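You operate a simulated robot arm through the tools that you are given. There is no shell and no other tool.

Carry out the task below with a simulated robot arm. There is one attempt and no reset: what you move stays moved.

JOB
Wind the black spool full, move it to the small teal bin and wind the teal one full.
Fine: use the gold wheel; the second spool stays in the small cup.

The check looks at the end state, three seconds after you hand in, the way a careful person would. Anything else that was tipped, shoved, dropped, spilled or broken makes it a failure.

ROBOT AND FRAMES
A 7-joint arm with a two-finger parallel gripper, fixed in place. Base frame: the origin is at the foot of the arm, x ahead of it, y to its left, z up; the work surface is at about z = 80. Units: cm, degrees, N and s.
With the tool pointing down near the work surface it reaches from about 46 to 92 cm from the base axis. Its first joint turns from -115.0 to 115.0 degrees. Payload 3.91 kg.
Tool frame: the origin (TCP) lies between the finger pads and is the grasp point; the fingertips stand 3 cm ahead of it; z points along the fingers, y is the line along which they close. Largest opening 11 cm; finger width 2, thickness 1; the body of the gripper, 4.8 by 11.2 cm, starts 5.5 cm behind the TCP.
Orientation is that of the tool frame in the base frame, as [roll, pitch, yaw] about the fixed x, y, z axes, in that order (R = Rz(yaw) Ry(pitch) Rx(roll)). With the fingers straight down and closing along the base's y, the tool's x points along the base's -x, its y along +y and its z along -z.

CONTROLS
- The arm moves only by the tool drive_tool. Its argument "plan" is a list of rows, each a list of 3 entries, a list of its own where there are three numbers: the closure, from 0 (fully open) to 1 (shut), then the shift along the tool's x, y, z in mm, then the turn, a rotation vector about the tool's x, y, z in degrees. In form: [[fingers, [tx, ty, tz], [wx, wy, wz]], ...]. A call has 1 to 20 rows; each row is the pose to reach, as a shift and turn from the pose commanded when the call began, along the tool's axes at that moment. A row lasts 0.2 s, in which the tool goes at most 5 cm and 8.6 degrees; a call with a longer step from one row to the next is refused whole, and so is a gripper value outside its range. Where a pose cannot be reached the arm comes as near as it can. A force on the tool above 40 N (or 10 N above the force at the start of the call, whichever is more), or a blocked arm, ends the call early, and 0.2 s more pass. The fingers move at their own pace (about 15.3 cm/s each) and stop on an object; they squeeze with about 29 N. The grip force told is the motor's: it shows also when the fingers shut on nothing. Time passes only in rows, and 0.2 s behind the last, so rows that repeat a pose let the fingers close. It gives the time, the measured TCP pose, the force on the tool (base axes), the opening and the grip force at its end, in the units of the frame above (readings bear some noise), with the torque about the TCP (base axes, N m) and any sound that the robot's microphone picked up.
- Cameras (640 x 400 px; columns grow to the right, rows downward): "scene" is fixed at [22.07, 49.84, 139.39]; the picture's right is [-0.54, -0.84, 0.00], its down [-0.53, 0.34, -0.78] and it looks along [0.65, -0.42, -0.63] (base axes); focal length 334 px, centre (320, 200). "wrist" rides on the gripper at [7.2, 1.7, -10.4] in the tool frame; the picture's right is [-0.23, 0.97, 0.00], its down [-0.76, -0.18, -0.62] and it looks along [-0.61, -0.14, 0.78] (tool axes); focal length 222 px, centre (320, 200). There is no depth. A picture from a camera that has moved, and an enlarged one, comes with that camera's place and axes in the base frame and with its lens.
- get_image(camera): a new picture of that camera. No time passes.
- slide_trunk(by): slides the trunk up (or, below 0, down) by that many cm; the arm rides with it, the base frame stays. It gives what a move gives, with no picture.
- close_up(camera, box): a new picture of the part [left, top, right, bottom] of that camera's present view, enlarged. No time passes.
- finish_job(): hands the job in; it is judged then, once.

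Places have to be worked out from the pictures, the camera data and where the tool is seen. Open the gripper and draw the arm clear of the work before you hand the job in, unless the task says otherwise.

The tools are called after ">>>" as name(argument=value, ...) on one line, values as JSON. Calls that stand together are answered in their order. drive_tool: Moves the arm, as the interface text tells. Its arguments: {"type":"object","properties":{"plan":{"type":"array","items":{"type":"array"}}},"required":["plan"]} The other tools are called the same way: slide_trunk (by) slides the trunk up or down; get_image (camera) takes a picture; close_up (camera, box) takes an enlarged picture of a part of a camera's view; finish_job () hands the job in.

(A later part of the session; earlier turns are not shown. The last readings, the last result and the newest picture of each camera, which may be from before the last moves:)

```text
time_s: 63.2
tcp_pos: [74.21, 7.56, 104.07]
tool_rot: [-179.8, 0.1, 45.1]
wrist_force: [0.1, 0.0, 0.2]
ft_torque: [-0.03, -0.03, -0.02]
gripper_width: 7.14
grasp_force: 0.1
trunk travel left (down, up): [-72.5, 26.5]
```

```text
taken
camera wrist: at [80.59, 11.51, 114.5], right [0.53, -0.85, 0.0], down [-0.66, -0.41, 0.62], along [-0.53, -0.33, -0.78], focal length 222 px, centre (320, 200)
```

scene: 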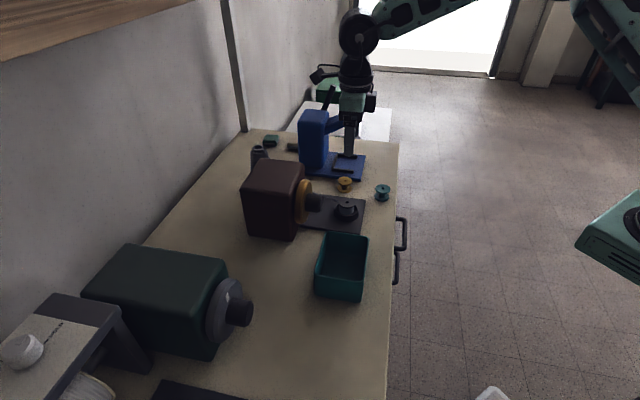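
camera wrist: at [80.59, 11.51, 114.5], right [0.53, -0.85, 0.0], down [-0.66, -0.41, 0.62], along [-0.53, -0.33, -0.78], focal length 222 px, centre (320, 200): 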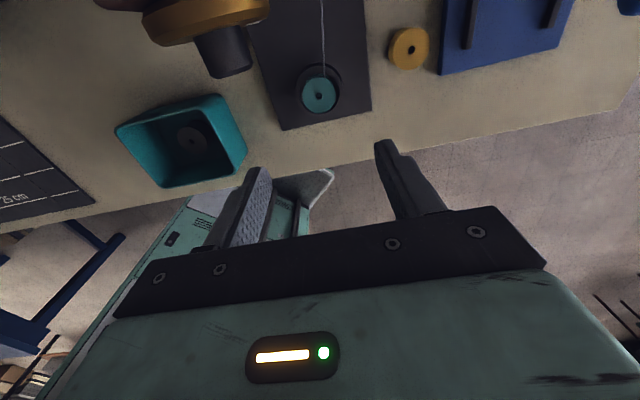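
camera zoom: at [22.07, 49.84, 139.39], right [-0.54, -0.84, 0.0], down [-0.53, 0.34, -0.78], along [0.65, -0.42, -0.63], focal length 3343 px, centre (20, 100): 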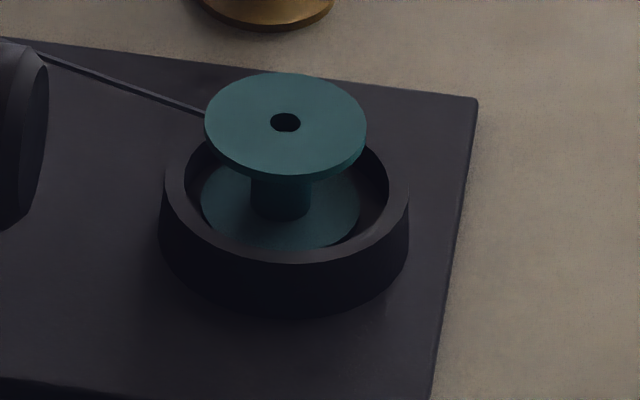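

The teal spool stands upright in the cup, empty, with the thread attached. I'll return to the horizontal winding pose, pitching up while moving back in line with the hub at z=104.

>>> drive_tool(plan=[[0.35, [-1, -7, 0], [0, 8.2, 0]], [0.35, [-2, -14, 0], [0, 16.4, 0]], [0.35, [-3, -21, 0], [0, 24.6, 0]], [0.35, [-4, -28, 0], [0, 32.8, 0]], [0.35, [-5, -35, 0], [0, 41, 0]], [0.35, [-6, -42, 0], [0, 49.2, 0]], [0.35, [-8, -49, 0], [0, 57.4, 0]], [0.35, [-9, -56, 0], [0, 65.6, 0]], [0.35, [-10, -63, 0], [0, 73.8, 0]], [0.35, [-11, -70, 0], [0, 82, 0]], [0.35, [-12, -76, 0], [0, 90, 0]], [0.35, [-12, -76, 0], [0, 90, 0]]])

>>> get_image(camera="wrist")

```text
time_s: 65.8
tcp_pos: [68.15, 12.27, 104.0]
tool_rot: [-15.2, -89.9, -119.9]
wrist_force: [0.2, -0.3, -0.3]
ft_torque: [0.01, 0.01, 0.0]
gripper_width: 7.13
grasp_force: 0.0
trunk travel left (down, up): [-72.5, 26.5]
```

```text
taken
camera wrist: at [61.97, 3.73, 111.33], right [0.69, -0.69, -0.23], down [-0.57, -0.31, -0.76], along [0.45, 0.65, -0.61], focal length 222 px, centre (320, 200)
```

wrist: 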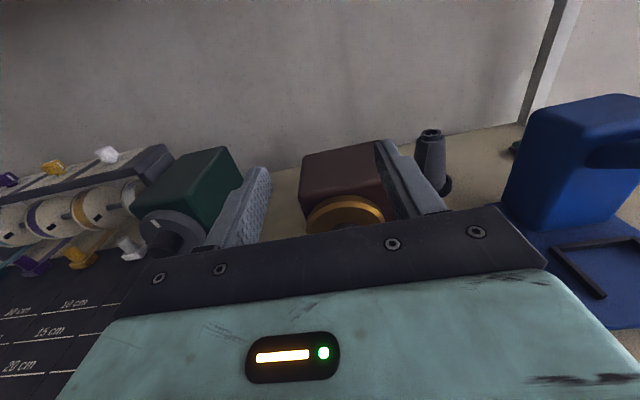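

Back at the horizontal pose above the hub line. I'll lower to hub height (z≈89.1) while rolling to −85°, so the next grip gives a long clockwise stroke.

>>> drive_tool(plan=[[0.35, [-30, 0, 0], [0, 0, 0]], [0.35, [-60, 0, 0], [0, 0, 0]], [0.35, [-90, 0, 0], [0, 0, -8.5]], [0.35, [-115, 0, 0], [0, 0, -17]], [0.35, [-135, 0, 0], [0, 0, -25.5]], [0.35, [-149, 0, 0], [0, 0, -34]], [0.35, [-149, 0, 0], [0, 0, -42.5]], [0.35, [-149, 0, 0], [0, 0, -51]], [0.35, [-149, 0, 0], [0, 0, -59.5]], [0.35, [-149, 0, 0], [0, 0, -68]], [0.35, [-149, 0, 0], [0, 0, -76.5]], [0.35, [-149, 0, 0], [0, 0, -85]], [0.35, [-149, 0, 0], [0, 0, -85]]])

>>> get_image(camera="wrist")

>>> get_image(camera="scene")

```text
time_s: 66.7
tcp_pos: [70.21, 9.77, 96.71]
tool_rot: [91.1, -69.9, 133.8]
wrist_force: [0.7, 0.4, 0.6]
ft_torque: [0.01, 0.01, 0.02]
gripper_width: 7.17
grasp_force: 0.0
trunk travel left (down, up): [-72.5, 26.5]
stopped in row 4: the arm was blocked; the commanded pose is now the measured one
```

```text
taken
camera wrist: at [62.33, 3.17, 104.16], right [0.7, -0.7, 0.12], down [-0.38, -0.51, -0.77], along [0.6, 0.49, -0.62], focal length 222 px, centre (320, 200)
```

wrist: 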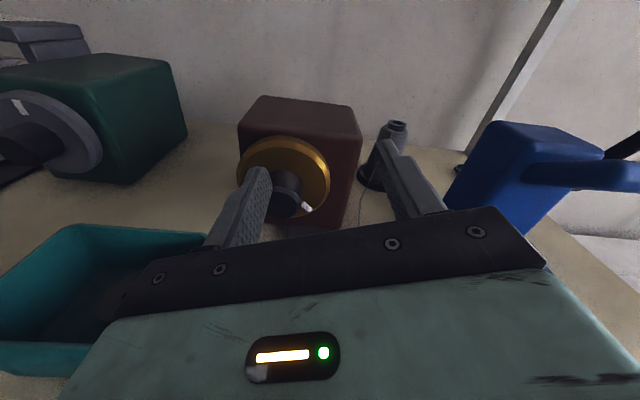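

```text
taken
```

scene: 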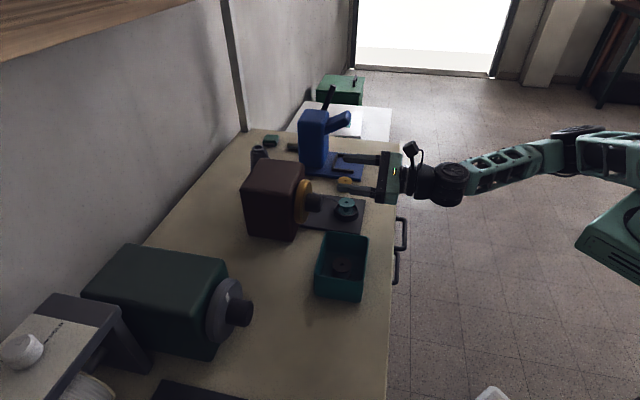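

The arm was blocked mid-move. The scene shows the elbow re-configured to a lower position, but nothing on the table moved and the tool feels no force. The tool sits at φ≈−20°, about 3 cm off the hub line; I'll bring it back slowly and see if the arm follows.

>>> drive_tool(plan=[[0.35, [0, 0, 0], [0, 0, 0]], [0.35, [3, -8, 0], [0, 0, 0]], [0.35, [6, -15, 0], [0, 0, 0]], [0.35, [9, -23, 0], [0, 0, 0]], [0.35, [11, -30, 0], [0, 0, 0]], [0.35, [11, -30, 0], [0, 0, 0]], [0.35, [11, -30, 0], [0, 0, 0]]])

>>> get_image(camera="scene")

>>> close_up(camera="scene", box=[280, 150, 420, 310])

```text
time_s: 68.3
tcp_pos: [68.76, 10.5, 97.18]
tool_rot: [91.6, -67.6, 132.2]
wrist_force: [-0.2, -0.7, 0.5]
ft_torque: [-0.01, -0.01, -0.01]
gripper_width: 7.15
grasp_force: 0.0
trunk travel left (down, up): [-72.5, 26.5]
```

```text
taken
```

scene: 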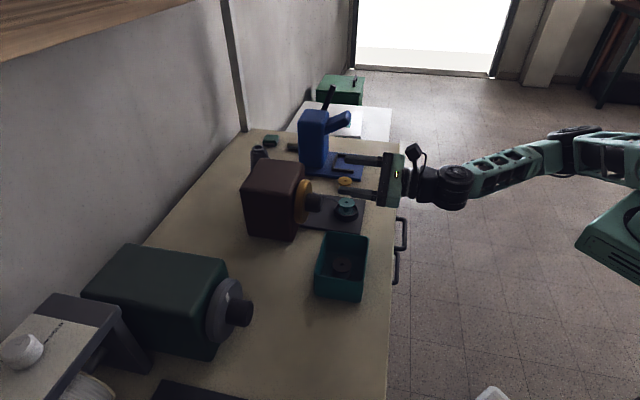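

```text
2.50 times, centred on (350, 230) of scene
camera zoom: at [22.07, 49.84, 139.39], right [-0.54, -0.84, 0.0], down [-0.53, 0.34, -0.78], along [0.65, -0.42, -0.63], focal length 836 px, centre (245, 125)
```

zoom: 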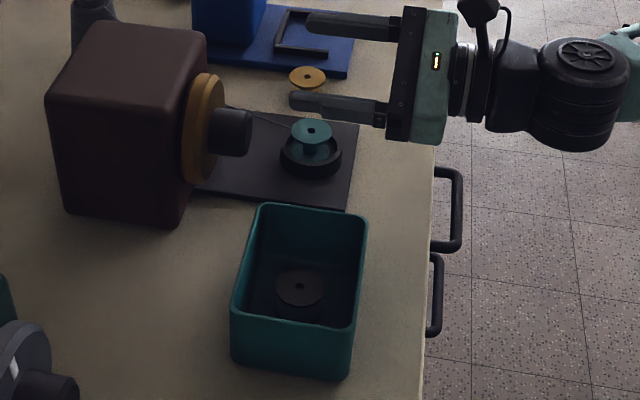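

Everything on the table is still in place, and the tool is tracking back but still off by 1.7 cm. I'll hold for a moment to see whether it converges.

>>> drive_tool(plan=[[0.35, [0, 0, 0], [0, 0, 0]], [0.35, [0, 0, 0], [0, 0, 0]], [0.35, [0, 0, 0], [0, 0, 0]], [0.35, [0, 0, 0], [0, 0, 0]]])

>>> get_image(camera="scene")

```text
time_s: 69.3
tcp_pos: [68.65, 10.88, 97.28]
tool_rot: [91.4, -67.4, 132.6]
wrist_force: [0.3, -0.2, -0.2]
ft_torque: [0.02, -0.01, 0.01]
gripper_width: 7.15
grasp_force: 0.1
trunk travel left (down, up): [-72.5, 26.5]
```

```text
taken
```

scene: 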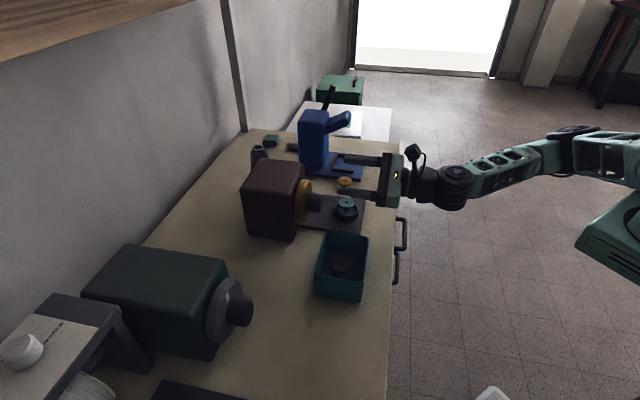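

The tool is creeping but not reaching the commanded pose, so the arm itself is likely obstructed in this low-elbow posture. I'll back out to the earlier known-good pose (z≈104, camera-up) and see which posture it takes.

>>> drive_tool(plan=[[0.35, [9, 3, 0], [0, 0, 2]], [0.35, [20, 7, 0], [0, 0, 5]], [0.35, [32, 12, 0], [0, 0, 9]], [0.35, [44, 16, 0], [0, 0, 13]], [0.35, [57, 21, 0], [0, 0, 17]], [0.35, [69, 25, 0], [0, 0, 20]], [0.35, [69, 25, 0], [0, 0, 20]], [0.35, [69, 25, 0], [0, 0, 20]]])

>>> get_image(camera="scene")

```text
time_s: 71.3
tcp_pos: [69.18, 9.46, 104.19]
tool_rot: [112.9, -87.8, 109.2]
wrist_force: [0.1, -0.4, 0.4]
ft_torque: [0.02, -0.03, -0.01]
gripper_width: 7.14
grasp_force: 0.0
trunk travel left (down, up): [-72.5, 26.5]
stopped in row 8: the arm was blocked; the commanded pose is now the measured one
```

```text
taken
```

scene: 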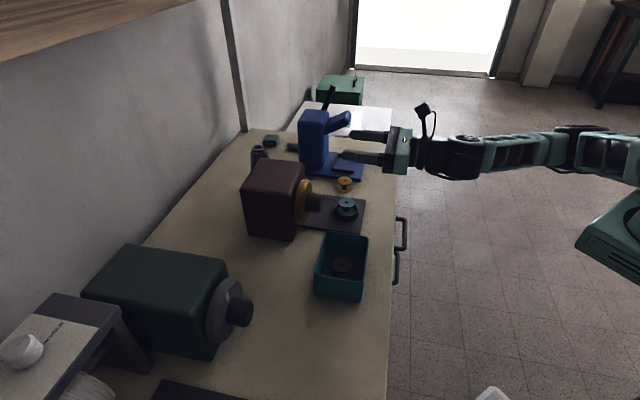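

It was blocked again, with the elbow still in the low posture; the table remains undisturbed. I'll pitch the tool back toward pointing down while backing away and rising, which is the posture where the elbow was high earlier.

>>> drive_tool(plan=[[0.35, [4, 0, -5], [0, -6, 0]], [0.35, [8, 0, -10], [0, -12, 0]], [0.35, [12, 0, -15], [0, -18, 0]], [0.35, [16, 0, -20], [0, -25, 0]], [0.35, [20, 0, -25], [0, -32, 0]], [0.35, [24, 0, -30], [0, -39, 0]], [0.35, [28, 0, -35], [0, -46, 0]], [0.35, [32, 0, -35], [0, -53, 0]], [0.35, [36, 0, -35], [0, -60, 0]], [0.35, [40, 0, -35], [0, -67, 0]], [0.35, [40, 0, -35], [0, -74, 0]], [0.35, [40, 0, -35], [0, -82, 0]], [0.35, [40, 0, -35], [0, -90, 0]], [0.35, [40, 0, -35], [0, -90, 0]]])

>>> get_image(camera="scene")

>>> get_image(camera="wrist")

```text
time_s: 74.3
tcp_pos: [66.58, 7.25, 108.09]
tool_rot: [178.3, 1.0, 42.0]
wrist_force: [-0.2, -0.6, -0.5]
ft_torque: [-0.05, 0.0, -0.02]
gripper_width: 7.13
grasp_force: 0.0
trunk travel left (down, up): [-72.5, 26.5]
```

```text
taken
```

scene: 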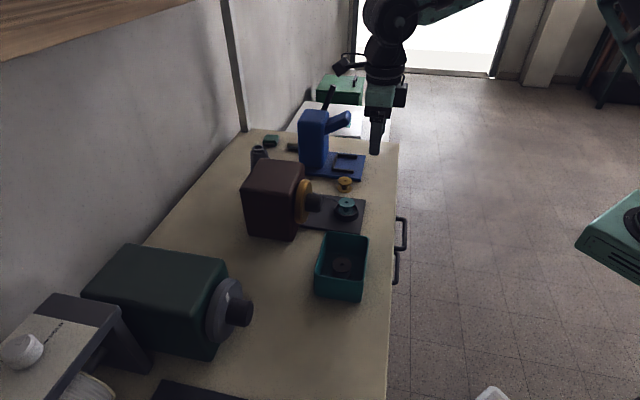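

```text
taken
camera wrist: at [73.04, 11.18, 118.42], right [0.48, -0.87, 0.03], down [-0.69, -0.36, 0.63], along [-0.54, -0.33, -0.78], focal length 222 px, centre (320, 200)
```

wrist: 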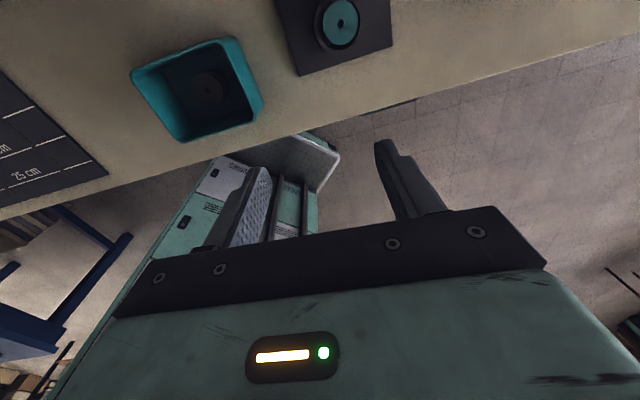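

The arm is back in its normal tool-down posture. I'll correct the small orientation error and return to (58,0,108), so I can repeat exactly the pitch-up path that worked the first time.

>>> drive_tool(plan=[[0.35, [-28, -1, 0], [0.4, 0.25, -0.8]], [0.35, [-56, -1, 0], [0.9, 0.5, -1.5]], [0.35, [-84, -2, 0], [1.3, 0.8, -2.3]], [0.35, [-112, -3, 0], [1.7, 1.0, -3.0]], [0.35, [-112, -3, 0], [1.7, 1.0, -3.0]]])

>>> drive_tool(plan=[[0.35, [5, 0, 0], [0, 8.2, 0]], [0.35, [10, 0, 0], [0, 16.4, 0]], [0.35, [15, 0, 0], [0, 24.6, 0]], [0.35, [20, 0, 0], [0, 32.8, 0]], [0.35, [25, 0, 0], [0, 41, 0]], [0.35, [30, 0, 0], [0, 49.2, 0]], [0.35, [35, 0, 0], [0, 55, 0]], [0.35, [40, 0, 0], [0, 60, 0]], [0.35, [40, 0, 0], [0, 60, 0]]])

>>> get_image(camera="scene")

```text
time_s: 75.5
tcp_pos: [57.96, -0.05, 108.47]
tool_rot: [180.0, -0.1, 45.1]
wrist_force: [0.1, 1.1, 0.2]
ft_torque: [0.04, 0.01, -0.01]
gripper_width: 7.14
grasp_force: 0.0
trunk travel left (down, up): [-72.5, 26.5]
```

```text
time_s: 77.5
tcp_pos: [62.29, 2.98, 108.43]
tool_rot: [179.9, -60.0, 45.2]
wrist_force: [-0.8, -0.6, 0.1]
ft_torque: [0.03, -0.01, 0.02]
gripper_width: 7.19
grasp_force: 0.0
out of reach, approached as far as the arm can: row 7, 8, 9
trunk travel left (down, up): [-72.5, 26.5]
```

```text
taken
```

scene: 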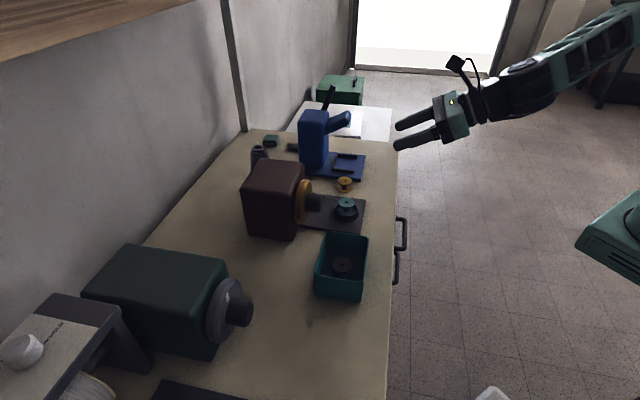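

The pose was reached as before, though the forearm comes in at a slightly different angle. I'll continue the first-time path: forward, pitch to horizontal, and check the posture at z=100.

>>> drive_tool(plan=[[0.35, [-3, -6, 26], [0, 0, 0]], [0.35, [-7, -11, 52], [0, 0, 0]], [0.35, [-10, -17, 78], [0, 0, 0]], [0.35, [-14, -22, 105], [0, 0, 0]], [0.35, [-17, -28, 131], [0, 0, 0]], [0.35, [-17, -28, 131], [0, 7.5, 0]], [0.35, [-17, -28, 131], [0, 15, 0]], [0.35, [-17, -28, 131], [0, 22.5, 0]], [0.35, [-17, -28, 131], [0, 30, 0]], [0.35, [-17, -28, 131], [0, 30, 0]]])

>>> get_image(camera="scene")

```text
time_s: 79.7
tcp_pos: [68.14, 12.08, 101.28]
tool_rot: [80.5, -87.7, 144.8]
wrist_force: [-0.5, 0.6, 0.0]
ft_torque: [-0.01, 0.01, -0.04]
gripper_width: 7.19
grasp_force: 0.0
trunk travel left (down, up): [-72.5, 26.5]
```

```text
taken
```

scene: 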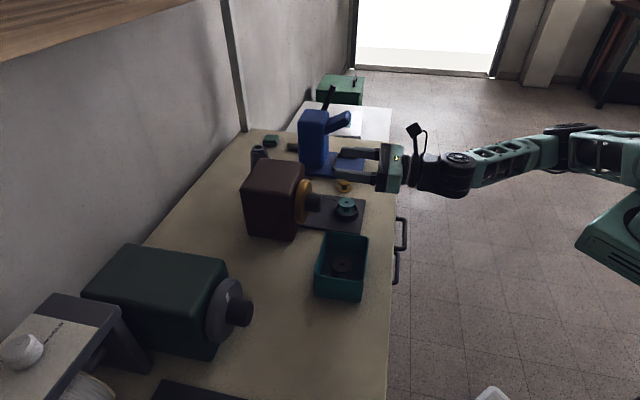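

The elbow is in the low posture again, so this branch isn't the original one. I'll retrace: back out, pitch to tool-down and then undo the 180° yaw, to bring the arm back to the original joint configuration.

>>> drive_tool(plan=[[0.35, [4, 0, -10], [0, -8, 0]], [0.35, [10, 0, -20], [0, -16, 0]], [0.35, [16, 0, -32], [0, -24, 0]], [0.35, [24, 2, -45], [0, -32, 0]], [0.35, [32, 4, -58], [0, -40, 0]], [0.35, [40, 6, -70], [0, -48, 0]], [0.35, [48, 8, -80], [0, -56, 0]], [0.35, [56, 10, -90], [0, -64, 0]], [0.35, [64, 12, -100], [0, -72, 0]], [0.35, [70, 14, -105], [0, -80, 0]], [0.35, [70, 16, -105], [0, -88, 0]], [0.35, [70, 16, -105], [0, -90, 0]], [0.35, [70, 16, -105], [0, -90, 0]]])

>>> get_image(camera="scene")

```text
time_s: 82.5
tcp_pos: [61.47, 3.77, 107.39]
tool_rot: [-180.0, 0.1, 45.1]
wrist_force: [-0.3, 0.1, 0.2]
ft_torque: [0.0, -0.01, 0.0]
gripper_width: 7.14
grasp_force: 0.2
trunk travel left (down, up): [-72.5, 26.5]
```

```text
taken
```

scene: 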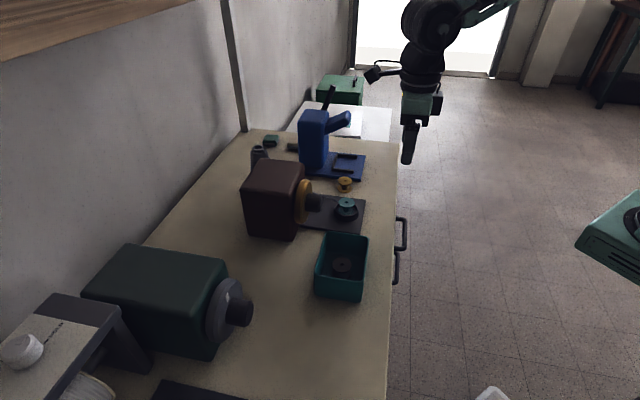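

Tool-down is clean at (61.5,3.8,107.4). Now I'll undo the yaw, reversing the earlier direction.

>>> drive_tool(plan=[[0.35, [0, 0, 0], [0, 0, -8.5]], [0.35, [0, 0, 0], [0, 0, -17]], [0.35, [0, 0, 0], [0, 0, -25.5]], [0.35, [0, 0, 0], [0, 0, -34]], [0.35, [0, 0, 0], [0, 0, -42.5]], [0.35, [0, 0, 0], [0, 0, -51]], [0.35, [0, 0, 0], [0, 0, -59.5]], [0.35, [0, 0, 0], [0, 0, -68]], [0.35, [0, 0, 0], [0, 0, -76.5]], [0.35, [0, 0, 0], [0, 0, -85]], [0.35, [0, 0, 0], [0, 0, -93.5]], [0.35, [0, 0, 0], [0, 0, -102]], [0.35, [0, 0, 0], [0, 0, -110.5]], [0.35, [0, 0, 0], [0, 0, -119]], [0.35, [0, 0, 0], [0, 0, -127.5]], [0.35, [0, 0, 0], [0, 0, -136]], [0.35, [0, 0, 0], [0, 0, -144.5]], [0.35, [0, 0, 0], [0, 0, -153]], [0.35, [0, 0, 0], [0, 0, -161.5]], [0.35, [0, 0, 0], [0, 0, -170]]])

>>> get_image(camera="scene")

```text
time_s: 86.7
tcp_pos: [61.53, 3.78, 107.48]
tool_rot: [-180.0, 0.1, -144.8]
wrist_force: [1.0, -0.1, 0.6]
ft_torque: [-0.01, 0.02, 0.0]
gripper_width: 7.16
grasp_force: 0.1
trunk travel left (down, up): [-72.5, 26.5]
```

```text
taken
```

scene: 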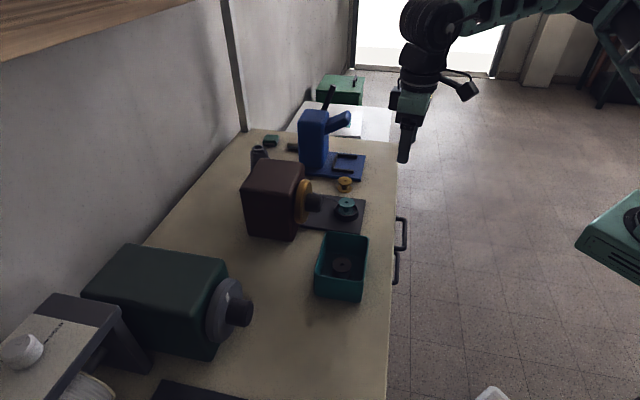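

The reverse yaw went through cleanly, but the forearm lies differently than it did originally. I'll return to the exact starting pose to see whether the arm resumes its original posture there.

>>> drive_tool(plan=[[0.35, [-15, 18, -1], [0, 0, 4.4]], [0.35, [-30, 37, -2], [0, 0, 8.8]], [0.35, [-44, 55, -4], [0, 0, 13.2]], [0.35, [-59, 74, -5], [0, 0, 17.6]], [0.35, [-74, 92, -6], [0, 0, 22]], [0.35, [-89, 111, -7], [0, 0, 26.4]], [0.35, [-104, 129, -9], [0, 0, 30.8]], [0.35, [-118, 148, -10], [0, 0, 35.2]], [0.35, [-118, 148, -10], [0, 0, 35.2]]])

>>> get_image(camera="scene")

```text
time_s: 88.7
tcp_pos: [62.78, 22.78, 108.45]
tool_rot: [-180.0, 0.1, 179.8]
wrist_force: [0.3, 0.5, -0.4]
ft_torque: [0.01, -0.01, -0.06]
gripper_width: 7.13
grasp_force: 0.0
trunk travel left (down, up): [-72.5, 26.5]
```

```text
taken
```

scene: 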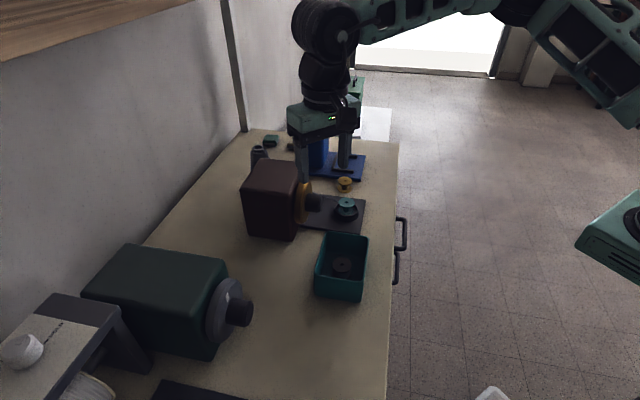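

The elbow now hangs lower and to the side compared with the start, most likely because I asked for a large negative roll. I'll push the opposite way: yaw continuously in the positive direction in free space, which should swing the elbow back up, and check.

>>> drive_tool(plan=[[0.35, [2, -16, -3], [0, 0, 8.5]], [0.35, [4, -32, -6], [0, 0, 17]], [0.35, [6, -48, -9], [0, 0, 25.5]], [0.35, [9, -64, -12], [0, 0, 34]], [0.35, [11, -80, -15], [0, 0, 42.5]], [0.35, [13, -96, -18], [0, 0, 51]], [0.35, [15, -112, -21], [0, 0, 59.5]], [0.35, [17, -128, -24], [0, 0, 68]], [0.35, [19, -144, -27], [0, 0, 76.5]], [0.35, [21, -160, -30], [0, 0, 85]], [0.35, [24, -176, -33], [0, 0, 93.5]], [0.35, [26, -192, -35], [0, 0, 102]], [0.35, [28, -208, -35], [0, 0, 110.5]], [0.35, [28, -208, -35], [0, 0, 119]], [0.35, [28, -208, -35], [0, 0, 127.5]], [0.35, [28, -208, -35], [0, 0, 136]], [0.35, [28, -208, -35], [0, 0, 144.5]], [0.35, [28, -208, -35], [0, 0, 153]], [0.35, [28, -208, -35], [0, 0, 161.5]], [0.35, [28, -208, -35], [0, 0, 170]]])

>>> get_image(camera="scene")

```text
time_s: 92.9
tcp_pos: [59.93, 1.8, 112.01]
tool_rot: [179.9, 0.0, 9.6]
wrist_force: [0.3, 0.0, 0.1]
ft_torque: [0.01, 0.03, 0.0]
gripper_width: 7.15
grasp_force: 0.0
trunk travel left (down, up): [-72.5, 26.5]
```

```text
taken
```

scene: 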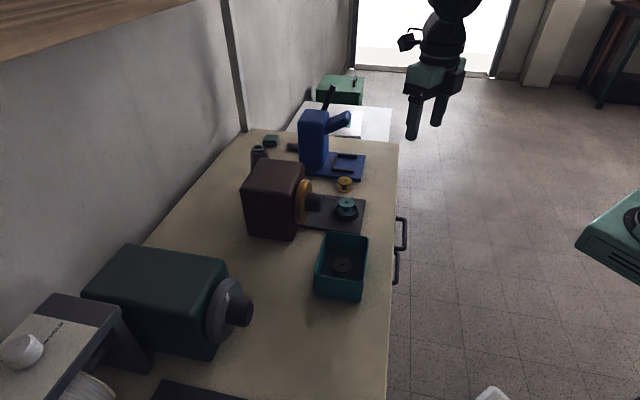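

The forearm now rises out of the top of the view, which is promising. I'll continue 60° more in the same direction, then come back to yaw 45° and look again.

>>> drive_tool(plan=[[0.35, [0, 0, 0], [0, 0, 8.5]], [0.35, [0, 0, 0], [0, 0, 17]], [0.35, [0, 0, 0], [0, 0, 25.5]], [0.35, [0, 0, 0], [0, 0, 34]], [0.35, [0, 0, 0], [0, 0, 42.5]], [0.35, [0, 0, 0], [0, 0, 51]], [0.35, [0, 0, 0], [0, 0, 59.5]], [0.35, [0, 0, 0], [0, 0, 59.5]]])

>>> get_image(camera="scene")

>>> drive_tool(plan=[[0.35, [0, 0, 0], [0, 0, -8.5]], [0.35, [0, 0, 0], [0, 0, -17]], [0.35, [0, 0, 0], [0, 0, -25.5]], [0.35, [0, 0, 0], [0, 0, -34]], [0.35, [0, 0, 0], [0, 0, -42.5]], [0.35, [0, 0, 0], [0, 0, -51]], [0.35, [0, 0, 0], [0, 0, -59.5]], [0.35, [0, 0, 0], [0, 0, -68]], [0.35, [0, 0, 0], [0, 0, -76.5]], [0.35, [0, 0, 0], [0, 0, -85]], [0.35, [0, 0, 0], [0, 0, -93.5]], [0.35, [0, 0, 0], [0, 0, -94.9]], [0.35, [0, 0, 0], [0, 0, -94.9]]])

>>> get_image(camera="scene")

```text
time_s: 94.7
tcp_pos: [59.78, 1.91, 111.92]
tool_rot: [-179.9, 0.0, -49.8]
wrist_force: [-0.4, -0.1, -0.7]
ft_torque: [-0.01, 0.02, 0.01]
gripper_width: 7.15
grasp_force: 0.1
trunk travel left (down, up): [-72.5, 26.5]
```

```text
taken
```

scene: 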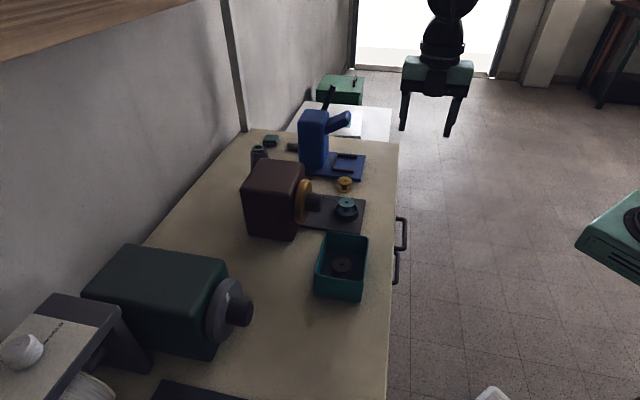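

```text
time_s: 97.5
tcp_pos: [59.85, 1.87, 111.95]
tool_rot: [180.0, -0.2, 45.3]
wrist_force: [-0.8, -0.8, 0.3]
ft_torque: [-0.05, 0.02, 0.03]
gripper_width: 7.16
grasp_force: 0.2
trunk travel left (down, up): [-72.5, 26.5]
```

```text
taken
```

scene: 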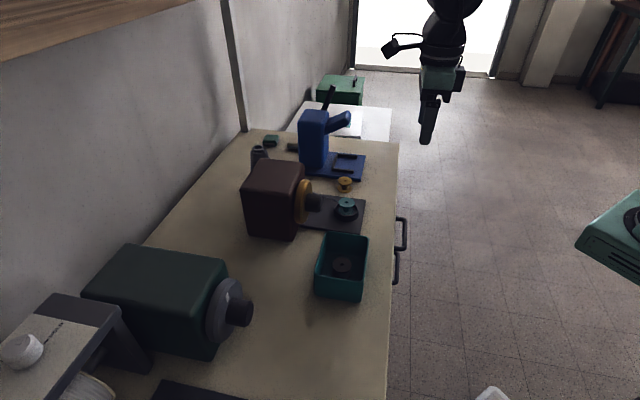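

Yaw is back at 45° with the forearm apparently high. I'll move to the first-time start point and repeat the 60° pitch-up, then compare the posture with the first time.

>>> drive_tool(plan=[[0.35, [-13, 0, 20], [0, 0, 0]], [0.35, [-26, 0, 40], [0, 0, 0]], [0.35, [-21, 0, 40], [0, 8.2, 0]], [0.35, [-16, 0, 40], [0, 16.4, 0]], [0.35, [-11, 0, 40], [0, 24.6, 0]], [0.35, [-6, 0, 40], [0, 32.8, 0]], [0.35, [-1, 0, 40], [0, 41, 0]], [0.35, [6, 0, 40], [0, 49, 0]], [0.35, [12, 0, 40], [0, 55, 0]], [0.35, [18, 0, 40], [0, 60, 0]], [0.35, [18, 0, 40], [0, 60, 0]]])

>>> get_image(camera="scene")

```text
time_s: 99.9
tcp_pos: [62.44, 3.21, 108.13]
tool_rot: [179.9, -60.0, 45.4]
wrist_force: [0.2, -0.1, 0.0]
ft_torque: [0.0, 0.0, 0.03]
gripper_width: 7.12
grasp_force: 0.0
out of reach, approached as far as the arm can: row 9, 10, 11
trunk travel left (down, up): [-72.5, 26.5]
```

```text
taken
```

scene: 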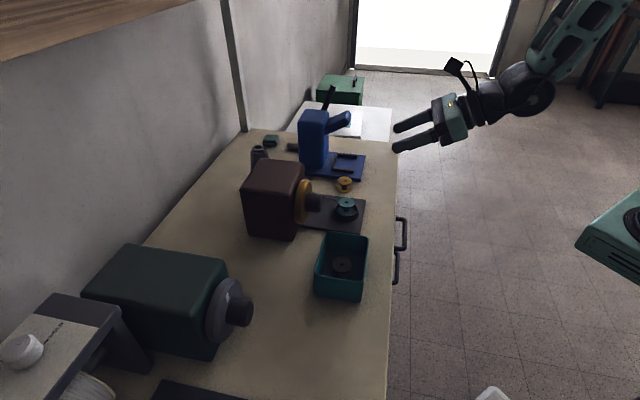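

This matches the first-time posture, with the elbow high. I'll repeat the forward move and the final 30° pitch to horizontal.

>>> drive_tool(plan=[[0.35, [-4, -5, 26], [0, 0, 0]], [0.35, [-8, -10, 52], [0, 0, 0]], [0.35, [-12, -14, 78], [0, 0, 0]], [0.35, [-16, -19, 104], [0, 0, 0]], [0.35, [-19, -24, 129], [0, 0, 0]], [0.35, [-19, -24, 129], [0, 7.5, 0]], [0.35, [-19, -24, 129], [0, 15, 0]], [0.35, [-19, -24, 129], [0, 22.5, 0]], [0.35, [-19, -24, 129], [0, 30, 0]], [0.35, [-19, -24, 129], [0, 30, 0]]])

>>> get_image(camera="scene")

>>> get_image(camera="wrist")

```text
time_s: 102.1
tcp_pos: [67.75, 12.21, 100.09]
tool_rot: [17.6, -89.8, -152.3]
wrist_force: [-0.4, -0.6, -0.7]
ft_torque: [0.0, -0.01, -0.01]
gripper_width: 7.16
grasp_force: 0.1
trunk travel left (down, up): [-72.5, 26.5]
```

```text
taken
```

scene: 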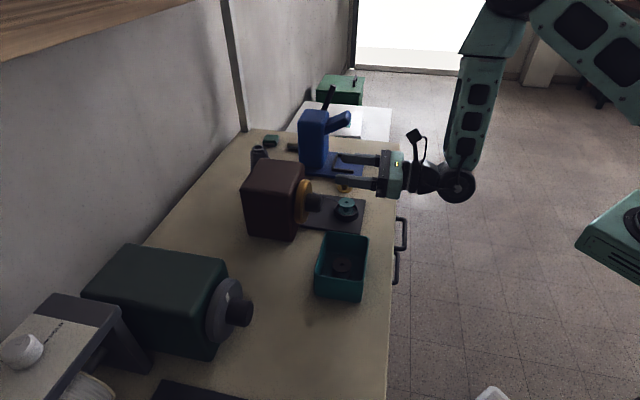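

```text
taken
camera wrist: at [61.75, 3.62, 107.34], right [0.69, -0.69, -0.23], down [-0.56, -0.32, -0.76], along [0.45, 0.66, -0.6], focal length 222 px, centre (320, 200)
```

wrist: 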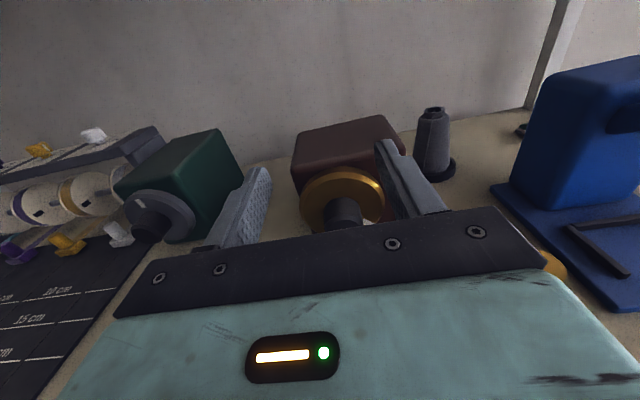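

The original posture is restored, with the forearm coming from above. I'll lower straight down to hub height without any roll, as the first time.

>>> drive_tool(plan=[[0.35, [-25, 1, 1], [0, 0, 0]], [0.35, [-50, 2, 1], [0, 0, 0]], [0.35, [-75, 2, 1], [0, 0, 0]], [0.35, [-95, 2, 1], [0, 0, 0]], [0.35, [-109, 2, 1], [0, 0, 0]], [0.35, [-109, 2, 1], [0, 0, 0]]])

>>> close_up(camera="wrist", box=[240, 40, 400, 200])

>>> get_image(camera="scene")

```text
time_s: 103.5
tcp_pos: [67.95, 12.08, 89.05]
tool_rot: [37.5, -89.8, -172.3]
wrist_force: [0.2, -0.6, 1.1]
ft_torque: [0.02, 0.02, -0.03]
gripper_width: 7.15
grasp_force: 0.0
trunk travel left (down, up): [-72.5, 26.5]
```

```text
2.50 times, centred on (320, 120) of wrist
camera zoom: at [62.05, 3.56, 96.31], right [0.69, -0.69, -0.23], down [-0.56, -0.32, -0.76], along [0.45, 0.66, -0.61], focal length 555 px, centre (320, 400)
```

zoom: 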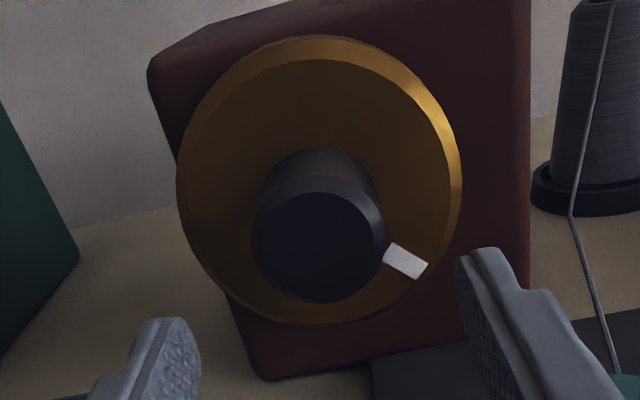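

```text
taken
```

scene: 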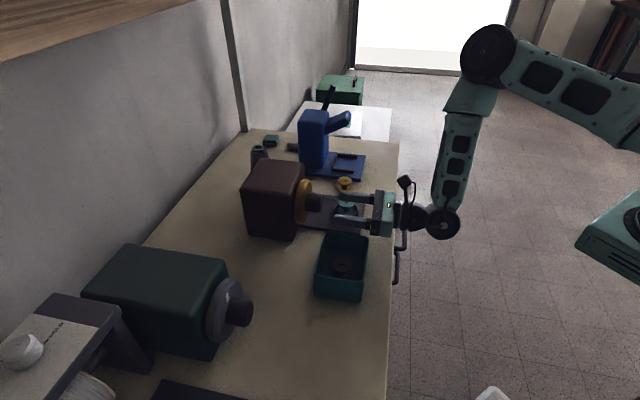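

At the retreat pose, aligned with the hub and with the posture sound. I'll now do the first teal stroke: grip at φ=−15° and turn 96° clockwise.

>>> drive_tool(plan=[[0.35, [0, 0, 0], [0, 0, -7.5]], [0.35, [0, 0, 0], [0, 0, -15]], [0.35, [0, 0, 20], [0, 0, -15]], [0.35, [0, 0, 40], [0, 0, -15]], [0.35, [0, 0, 60], [0, 0, -15]], [1, [0, 0, 60], [0, 0, -15]], [1, [0, 0, 60], [0, 0, -15]], [1, [0, 0, 60], [0, 0, -15]], [1, [0, 0, 60], [0, 0, -7]], [1, [0, 0, 60], [0, 0, 1]], [1, [0, 0, 60], [0, 0, 9]], [1, [0, 0, 60], [0, 0, 17]], [1, [0, 0, 60], [0, 0, 25]], [1, [0, 0, 60], [0, 0, 33]], [1, [0, 0, 60], [0, 0, 41]], [1, [0, 0, 60], [0, 0, 49]], [1, [0, 0, 60], [0, 0, 57]], [1, [0, 0, 60], [0, 0, 65]], [1, [0, 0, 60], [0, 0, 73]], [1, [0, 0, 60], [0, 0, 81]]])

>>> get_image(camera="wrist")

>>> get_image(camera="scene")

```text
time_s: 107.7
tcp_pos: [72.21, 16.37, 89.13]
tool_rot: [-90.0, -8.9, -44.7]
wrist_force: [9.4, 14.4, -0.8]
ft_torque: [-0.33, 0.32, -0.73]
gripper_width: 4.38
grasp_force: 45.0
trunk travel left (down, up): [-72.5, 26.5]
```

```text
taken
camera wrist: at [70.36, 3.92, 88.7], right [-0.05, 0.05, -1.0], down [-0.99, 0.11, 0.06], along [0.11, 0.99, 0.05], focal length 222 px, centre (320, 200)
```

wrist: 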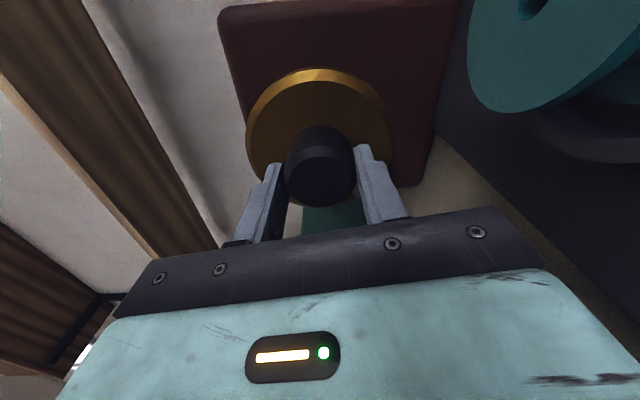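

```text
taken
```

scene: 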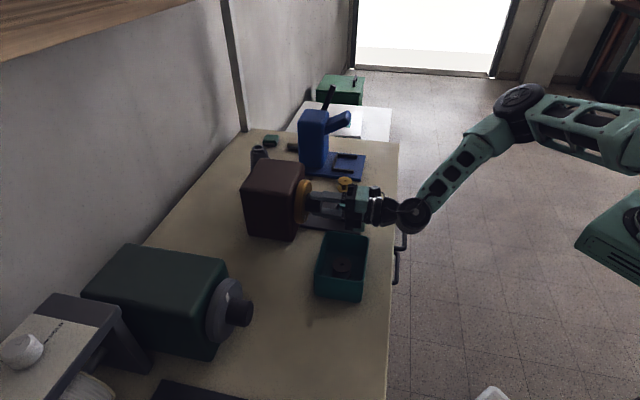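

The first 96° stroke went smoothly. I'll open, roll back 96° around the hub without touching it, and re-grip.

>>> drive_tool(plan=[[0.35, [0, 0, 0], [0, 0, 0]], [0.35, [0, 0, 0], [0, 0, 0]], [0.35, [0, 0, 0], [0, 0, -8]], [0.35, [0, 0, 0], [0, 0, -16]], [0.35, [0, 0, 0], [0, 0, -24]], [0.35, [0, 0, 0], [0, 0, -32]], [0.35, [0, 0, 0], [0, 0, -40]], [0.35, [0, 0, 0], [0, 0, -48]], [0.35, [0, 0, 0], [0, 0, -56]], [0.35, [0, 0, 0], [0, 0, -64]], [0.35, [0, 0, 0], [0, 0, -72]], [0.35, [0, 0, 0], [0, 0, -80]], [0.35, [0, 0, 0], [0, 0, -88]], [0.35, [0, 0, 0], [0, 0, -96]], [0.35, [0, 0, 0], [0, 0, -96]]])

>>> get_image(camera="scene")

>>> get_image(camera="wrist")

```text
time_s: 110.9
tcp_pos: [72.1, 16.3, 89.06]
tool_rot: [89.6, -74.7, 135.6]
wrist_force: [-0.6, 0.1, 0.1]
ft_torque: [-0.02, -0.02, 0.01]
gripper_width: 7.18
grasp_force: 0.0
trunk travel left (down, up): [-72.5, 26.5]
```

```text
taken
```

scene: 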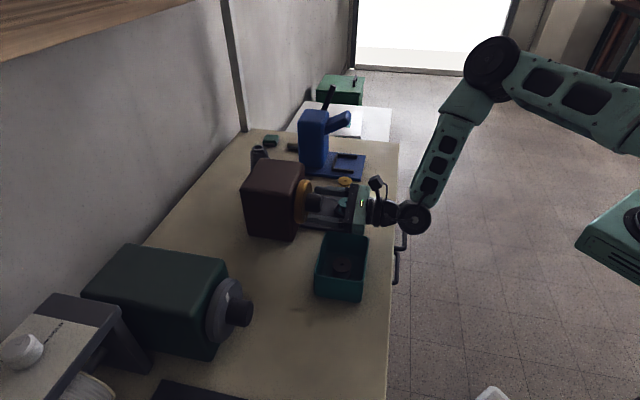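

```text
taken
camera wrist: at [64.84, 9.24, 96.61], right [0.71, -0.7, 0.04], down [-0.42, -0.46, -0.78], along [0.57, 0.54, -0.62], focal length 222 px, centre (320, 200)
```

wrist: 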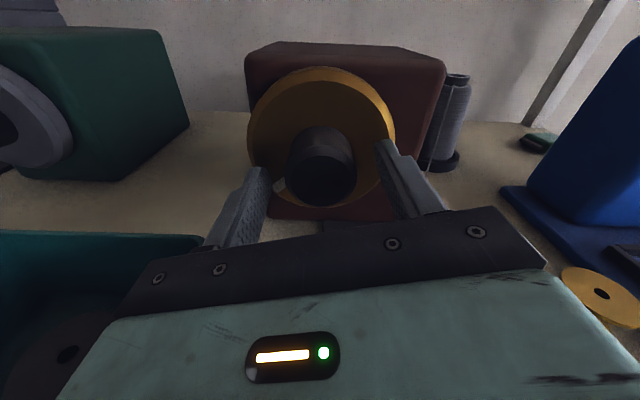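

The roll-back was clean and the wheel's mark has moved to the lower left. I'll close and turn another 96°.

>>> drive_tool(plan=[[1, [0, 0, 0], [0, 0, 0]], [1, [0, 0, 0], [0, 0, 0]], [1, [0, 0, 0], [0, 0, 0]], [1, [0, 0, 0], [0, 0, 8]], [1, [0, 0, 0], [0, 0, 16]], [1, [0, 0, 0], [0, 0, 24]], [1, [0, 0, 0], [0, 0, 32]], [1, [0, 0, 0], [0, 0, 40]], [1, [0, 0, 0], [0, 0, 48]], [1, [0, 0, 0], [0, 0, 56]], [1, [0, 0, 0], [0, 0, 64]], [1, [0, 0, 0], [0, 0, 72]], [1, [0, 0, 0], [0, 0, 80]], [1, [0, 0, 0], [0, 0, 88]], [1, [0, 0, 0], [0, 0, 96]], [1, [0, 0, 0], [0, 0, 96]]])

>>> get_image(camera="wrist")

>>> close_up(camera="wrist", box=[440, 0, 640, 180])

```text
time_s: 114.3
tcp_pos: [72.15, 16.49, 89.35]
tool_rot: [-89.9, -9.0, -44.6]
wrist_force: [0.4, -5.8, 2.6]
ft_torque: [-0.24, 0.25, -0.01]
gripper_width: 4.34
grasp_force: 44.7
trunk travel left (down, up): [-72.5, 26.5]
```

```text
taken
camera wrist: at [70.3, 3.85, 88.69], right [-0.05, 0.05, -1.0], down [-0.99, 0.11, 0.06], along [0.11, 0.99, 0.05], focal length 222 px, centre (320, 200)
```

wrist: 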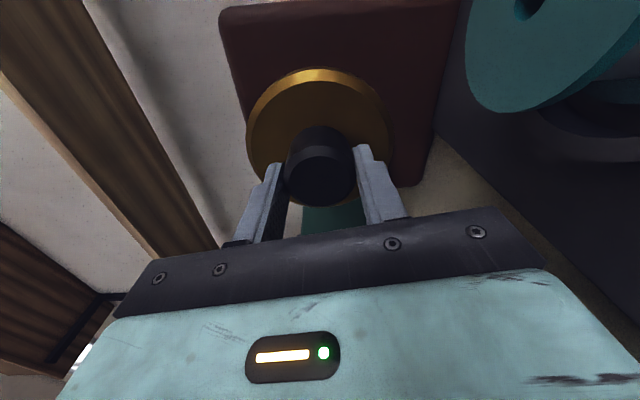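

```text
2.22 times, centred on (540, 90) of wrist
camera zoom: at [70.3, 3.85, 88.69], right [-0.05, 0.05, -1.0], down [-0.99, 0.11, 0.06], along [0.11, 0.99, 0.05], focal length 494 px, centre (-169, 444)
```

zoom: 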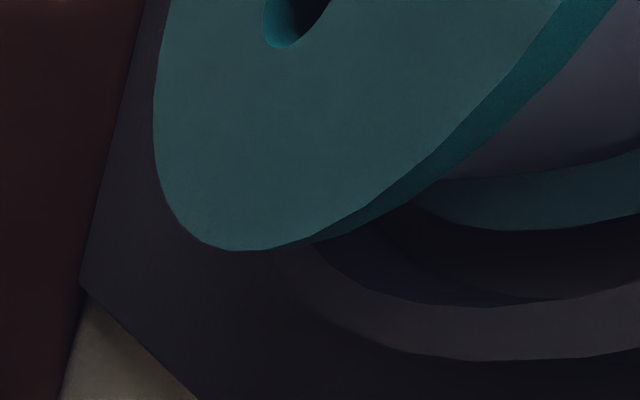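

Thread is building up on the teal spool, but the lower flange still stands well out. After 192° I'll release, retreat and take the same φ=60° inspection view as before.

>>> drive_tool(plan=[[0.35, [0, 0, 0], [0, 0, 0]], [0.35, [0, 0, 0], [0, 0, 0]], [0.35, [0, 0, -20], [0, 0, 0]], [0.35, [0, 0, -40], [0, 0, 0]], [0.35, [0, 0, -59], [0, 0, 0]], [0.35, [0, 0, -59], [0, 0, -7]], [0.35, [0, 0, -59], [0, 0, -14]], [0.35, [0, 0, -59], [0, 0, -21]], [0.35, [0, 0, -59], [0, 0, -21]]])

>>> close_up(camera="wrist", box=[400, 0, 580, 130])

>>> get_image(camera="wrist")

>>> close_up(camera="wrist", box=[500, 10, 570, 60])

```text
time_s: 116.3
tcp_pos: [67.96, 12.3, 89.12]
tool_rot: [-89.9, -30.1, -44.6]
wrist_force: [-0.2, 0.0, 0.0]
ft_torque: [0.0, -0.01, 0.01]
gripper_width: 7.16
grasp_force: 0.0
trunk travel left (down, up): [-72.5, 26.5]
```

```text
3.08 times, centred on (490, 65) of wrist
camera zoom: at [65.91, -0.18, 91.34], right [0.21, -0.2, -0.96], down [-0.97, 0.08, -0.23], along [0.13, 0.98, -0.18], focal length 684 px, centre (-203, 615)
```

zoom: 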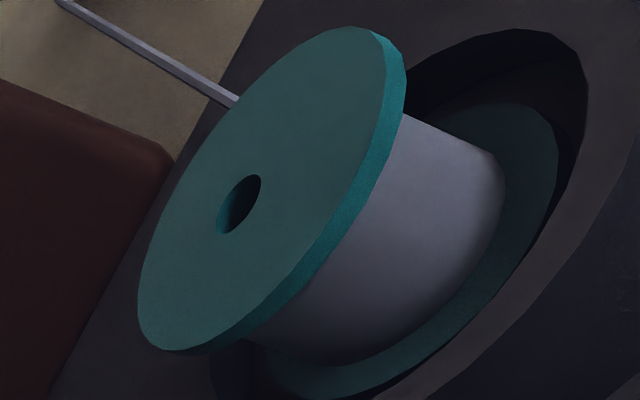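

```text
taken
camera wrist: at [65.91, -0.18, 91.34], right [0.21, -0.2, -0.96], down [-0.97, 0.08, -0.23], along [0.13, 0.98, -0.18], focal length 222 px, centre (320, 200)
```

wrist: 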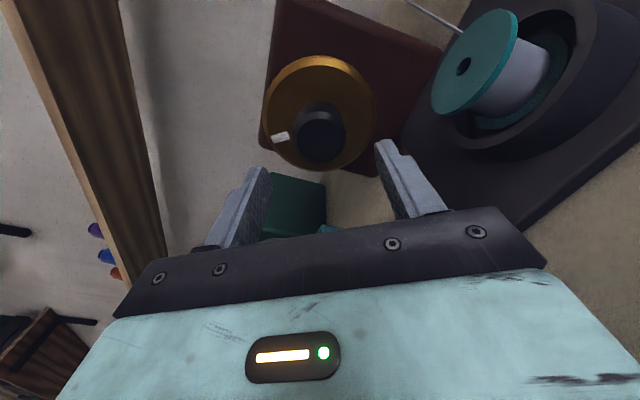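

```text
8.00 times, centred on (535, 35) of wrist
camera zoom: at [65.91, -0.18, 91.34], right [0.21, -0.2, -0.96], down [-0.97, 0.08, -0.23], along [0.13, 0.98, -0.18], focal length 1777 px, centre (-1400, 1520)
```

zoom: 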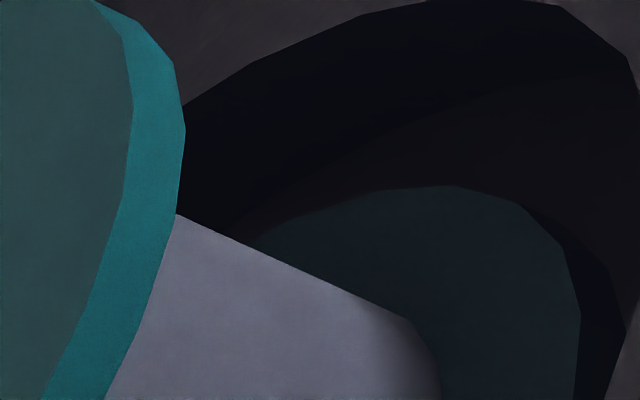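

The teal winding is at about 0.77 of the flange after 192°, consistent with 0.002 per degree, so it needs about 80–85° more to match the 0.934 of the full black spool. I'll roll back to φ=−5°, grip, and begin an 85° stroke.

>>> drive_tool(plan=[[0.35, [0, 0, 0], [0, 0, -8.2]], [0.35, [0, 0, 0], [0, 0, -16.4]], [0.35, [0, 0, 0], [0, 0, -24.6]], [0.35, [0, 0, 0], [0, 0, -32.8]], [0.35, [0, 0, 0], [0, 0, -41]], [0.35, [0, 0, 0], [0, 0, -49.2]], [0.35, [0, 0, 0], [0, 0, -57.4]], [0.35, [0, 0, 0], [0, 0, -65]], [0.35, [0, 0, 20], [0, 0, -65]], [0.35, [0, 0, 40], [0, 0, -65]], [0.35, [0, 0, 60], [0, 0, -65]], [1, [0, 0, 60], [0, 0, -65]], [1, [0, 0, 60], [0, 0, -65]], [1, [0, 0, 60], [0, 0, -65]], [1, [0, 0, 60], [0, 0, -57]], [1, [0, 0, 60], [0, 0, -49]], [1, [0, 0, 60], [0, 0, -41]], [1, [0, 0, 60], [0, 0, -33]], [1, [0, 0, 60], [0, 0, -25]], [1, [0, 0, 60], [0, 0, -17]]])

```text
time_s: 120.5
tcp_pos: [72.16, 16.41, 89.17]
tool_rot: [-89.9, -46.9, -44.7]
wrist_force: [-8.7, -9.9, -4.3]
ft_torque: [-0.08, 0.04, -0.46]
gripper_width: 4.38
grasp_force: 45.0
trunk travel left (down, up): [-72.5, 26.5]
```

The grip is holding at φ≈43° after 48° of this stroke. I'll turn 37° more, release, retreat and go to the φ=60° inspection view.

>>> drive_tool(plan=[[1, [0, 0, 0], [0, 0, 8]], [1, [0, 0, 0], [0, 0, 16]], [1, [0, 0, 0], [0, 0, 24]], [1, [0, 0, 0], [0, 0, 32]], [1, [0, 0, 0], [0, 0, 37]], [1, [0, 0, 0], [0, 0, 37]], [0.35, [0, 0, 0], [0, 0, 37]], [0.35, [0, 0, 0], [0, 0, 37]], [0.35, [0, 0, -20], [0, 0, 37]], [0.35, [0, 0, -40], [0, 0, 37]], [0.35, [0, 0, -60], [0, 0, 37]], [0.35, [0, 0, -60], [0, 0, 30]], [0.35, [0, 0, -60], [0, 0, 23]], [0.35, [0, 0, -60], [0, 0, 17]], [0.35, [0, 0, -60], [0, 0, 17]]])

>>> close_up(camera="wrist", box=[400, 0, 580, 130])

>>> close_up(camera="wrist", box=[500, 10, 570, 60])

>>> close_up(camera="wrist", box=[435, 80, 545, 140])

>>> get_image(camera="wrist")

```text
time_s: 123.7
tcp_pos: [68.16, 12.32, 89.19]
tool_rot: [-89.9, -30.0, -44.7]
wrist_force: [0.4, 0.1, 0.0]
ft_torque: [0.02, 0.0, 0.0]
gripper_width: 7.15
grasp_force: 0.0
trunk travel left (down, up): [-72.5, 26.5]
```

```text
3.08 times, centred on (490, 65) of wrist
camera zoom: at [65.93, -0.2, 91.41], right [0.21, -0.2, -0.96], down [-0.97, 0.08, -0.23], along [0.13, 0.98, -0.18], focal length 684 px, centre (-203, 615)
```

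zoom: 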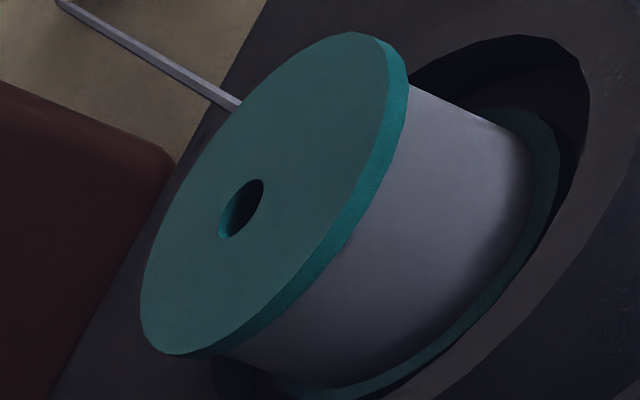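

```text
8.00 times, centred on (535, 35) of wrist
camera zoom: at [65.93, -0.2, 91.41], right [0.21, -0.2, -0.96], down [-0.97, 0.08, -0.23], along [0.13, 0.98, -0.18], focal length 1777 px, centre (-1400, 1520)
```

zoom: 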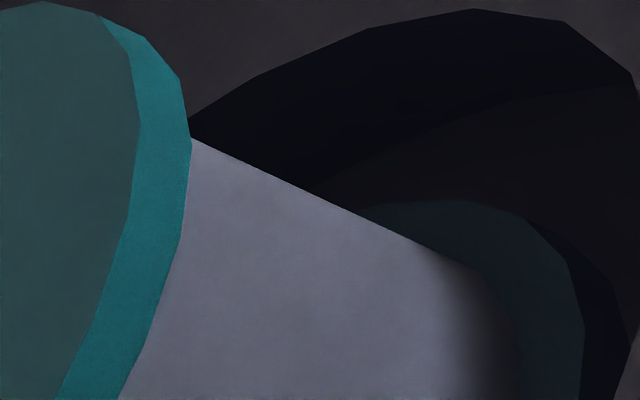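

```text
5.82 times, centred on (490, 110) of wrist
camera zoom: at [65.93, -0.2, 91.41], right [0.21, -0.2, -0.96], down [-0.97, 0.08, -0.23], along [0.13, 0.98, -0.18], focal length 1292 px, centre (-669, 724)
```

zoom: 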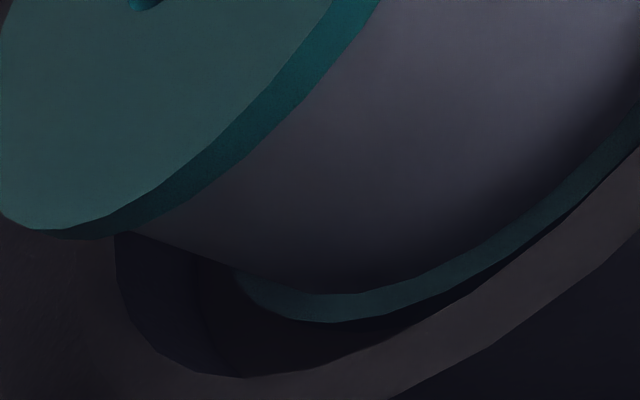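

```text
taken
camera wrist: at [65.93, -0.2, 91.41], right [0.21, -0.2, -0.96], down [-0.97, 0.08, -0.23], along [0.13, 0.98, -0.18], focal length 222 px, centre (320, 200)
```

wrist: 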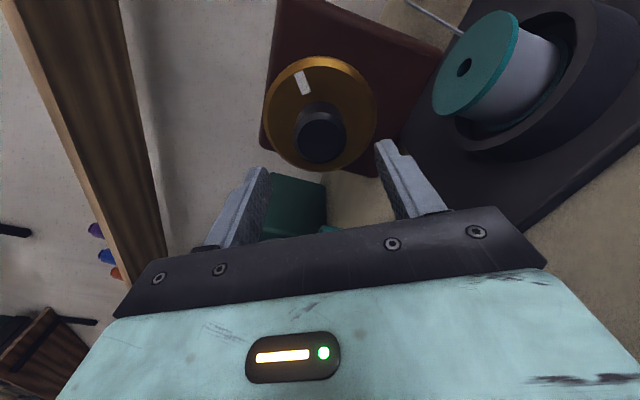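

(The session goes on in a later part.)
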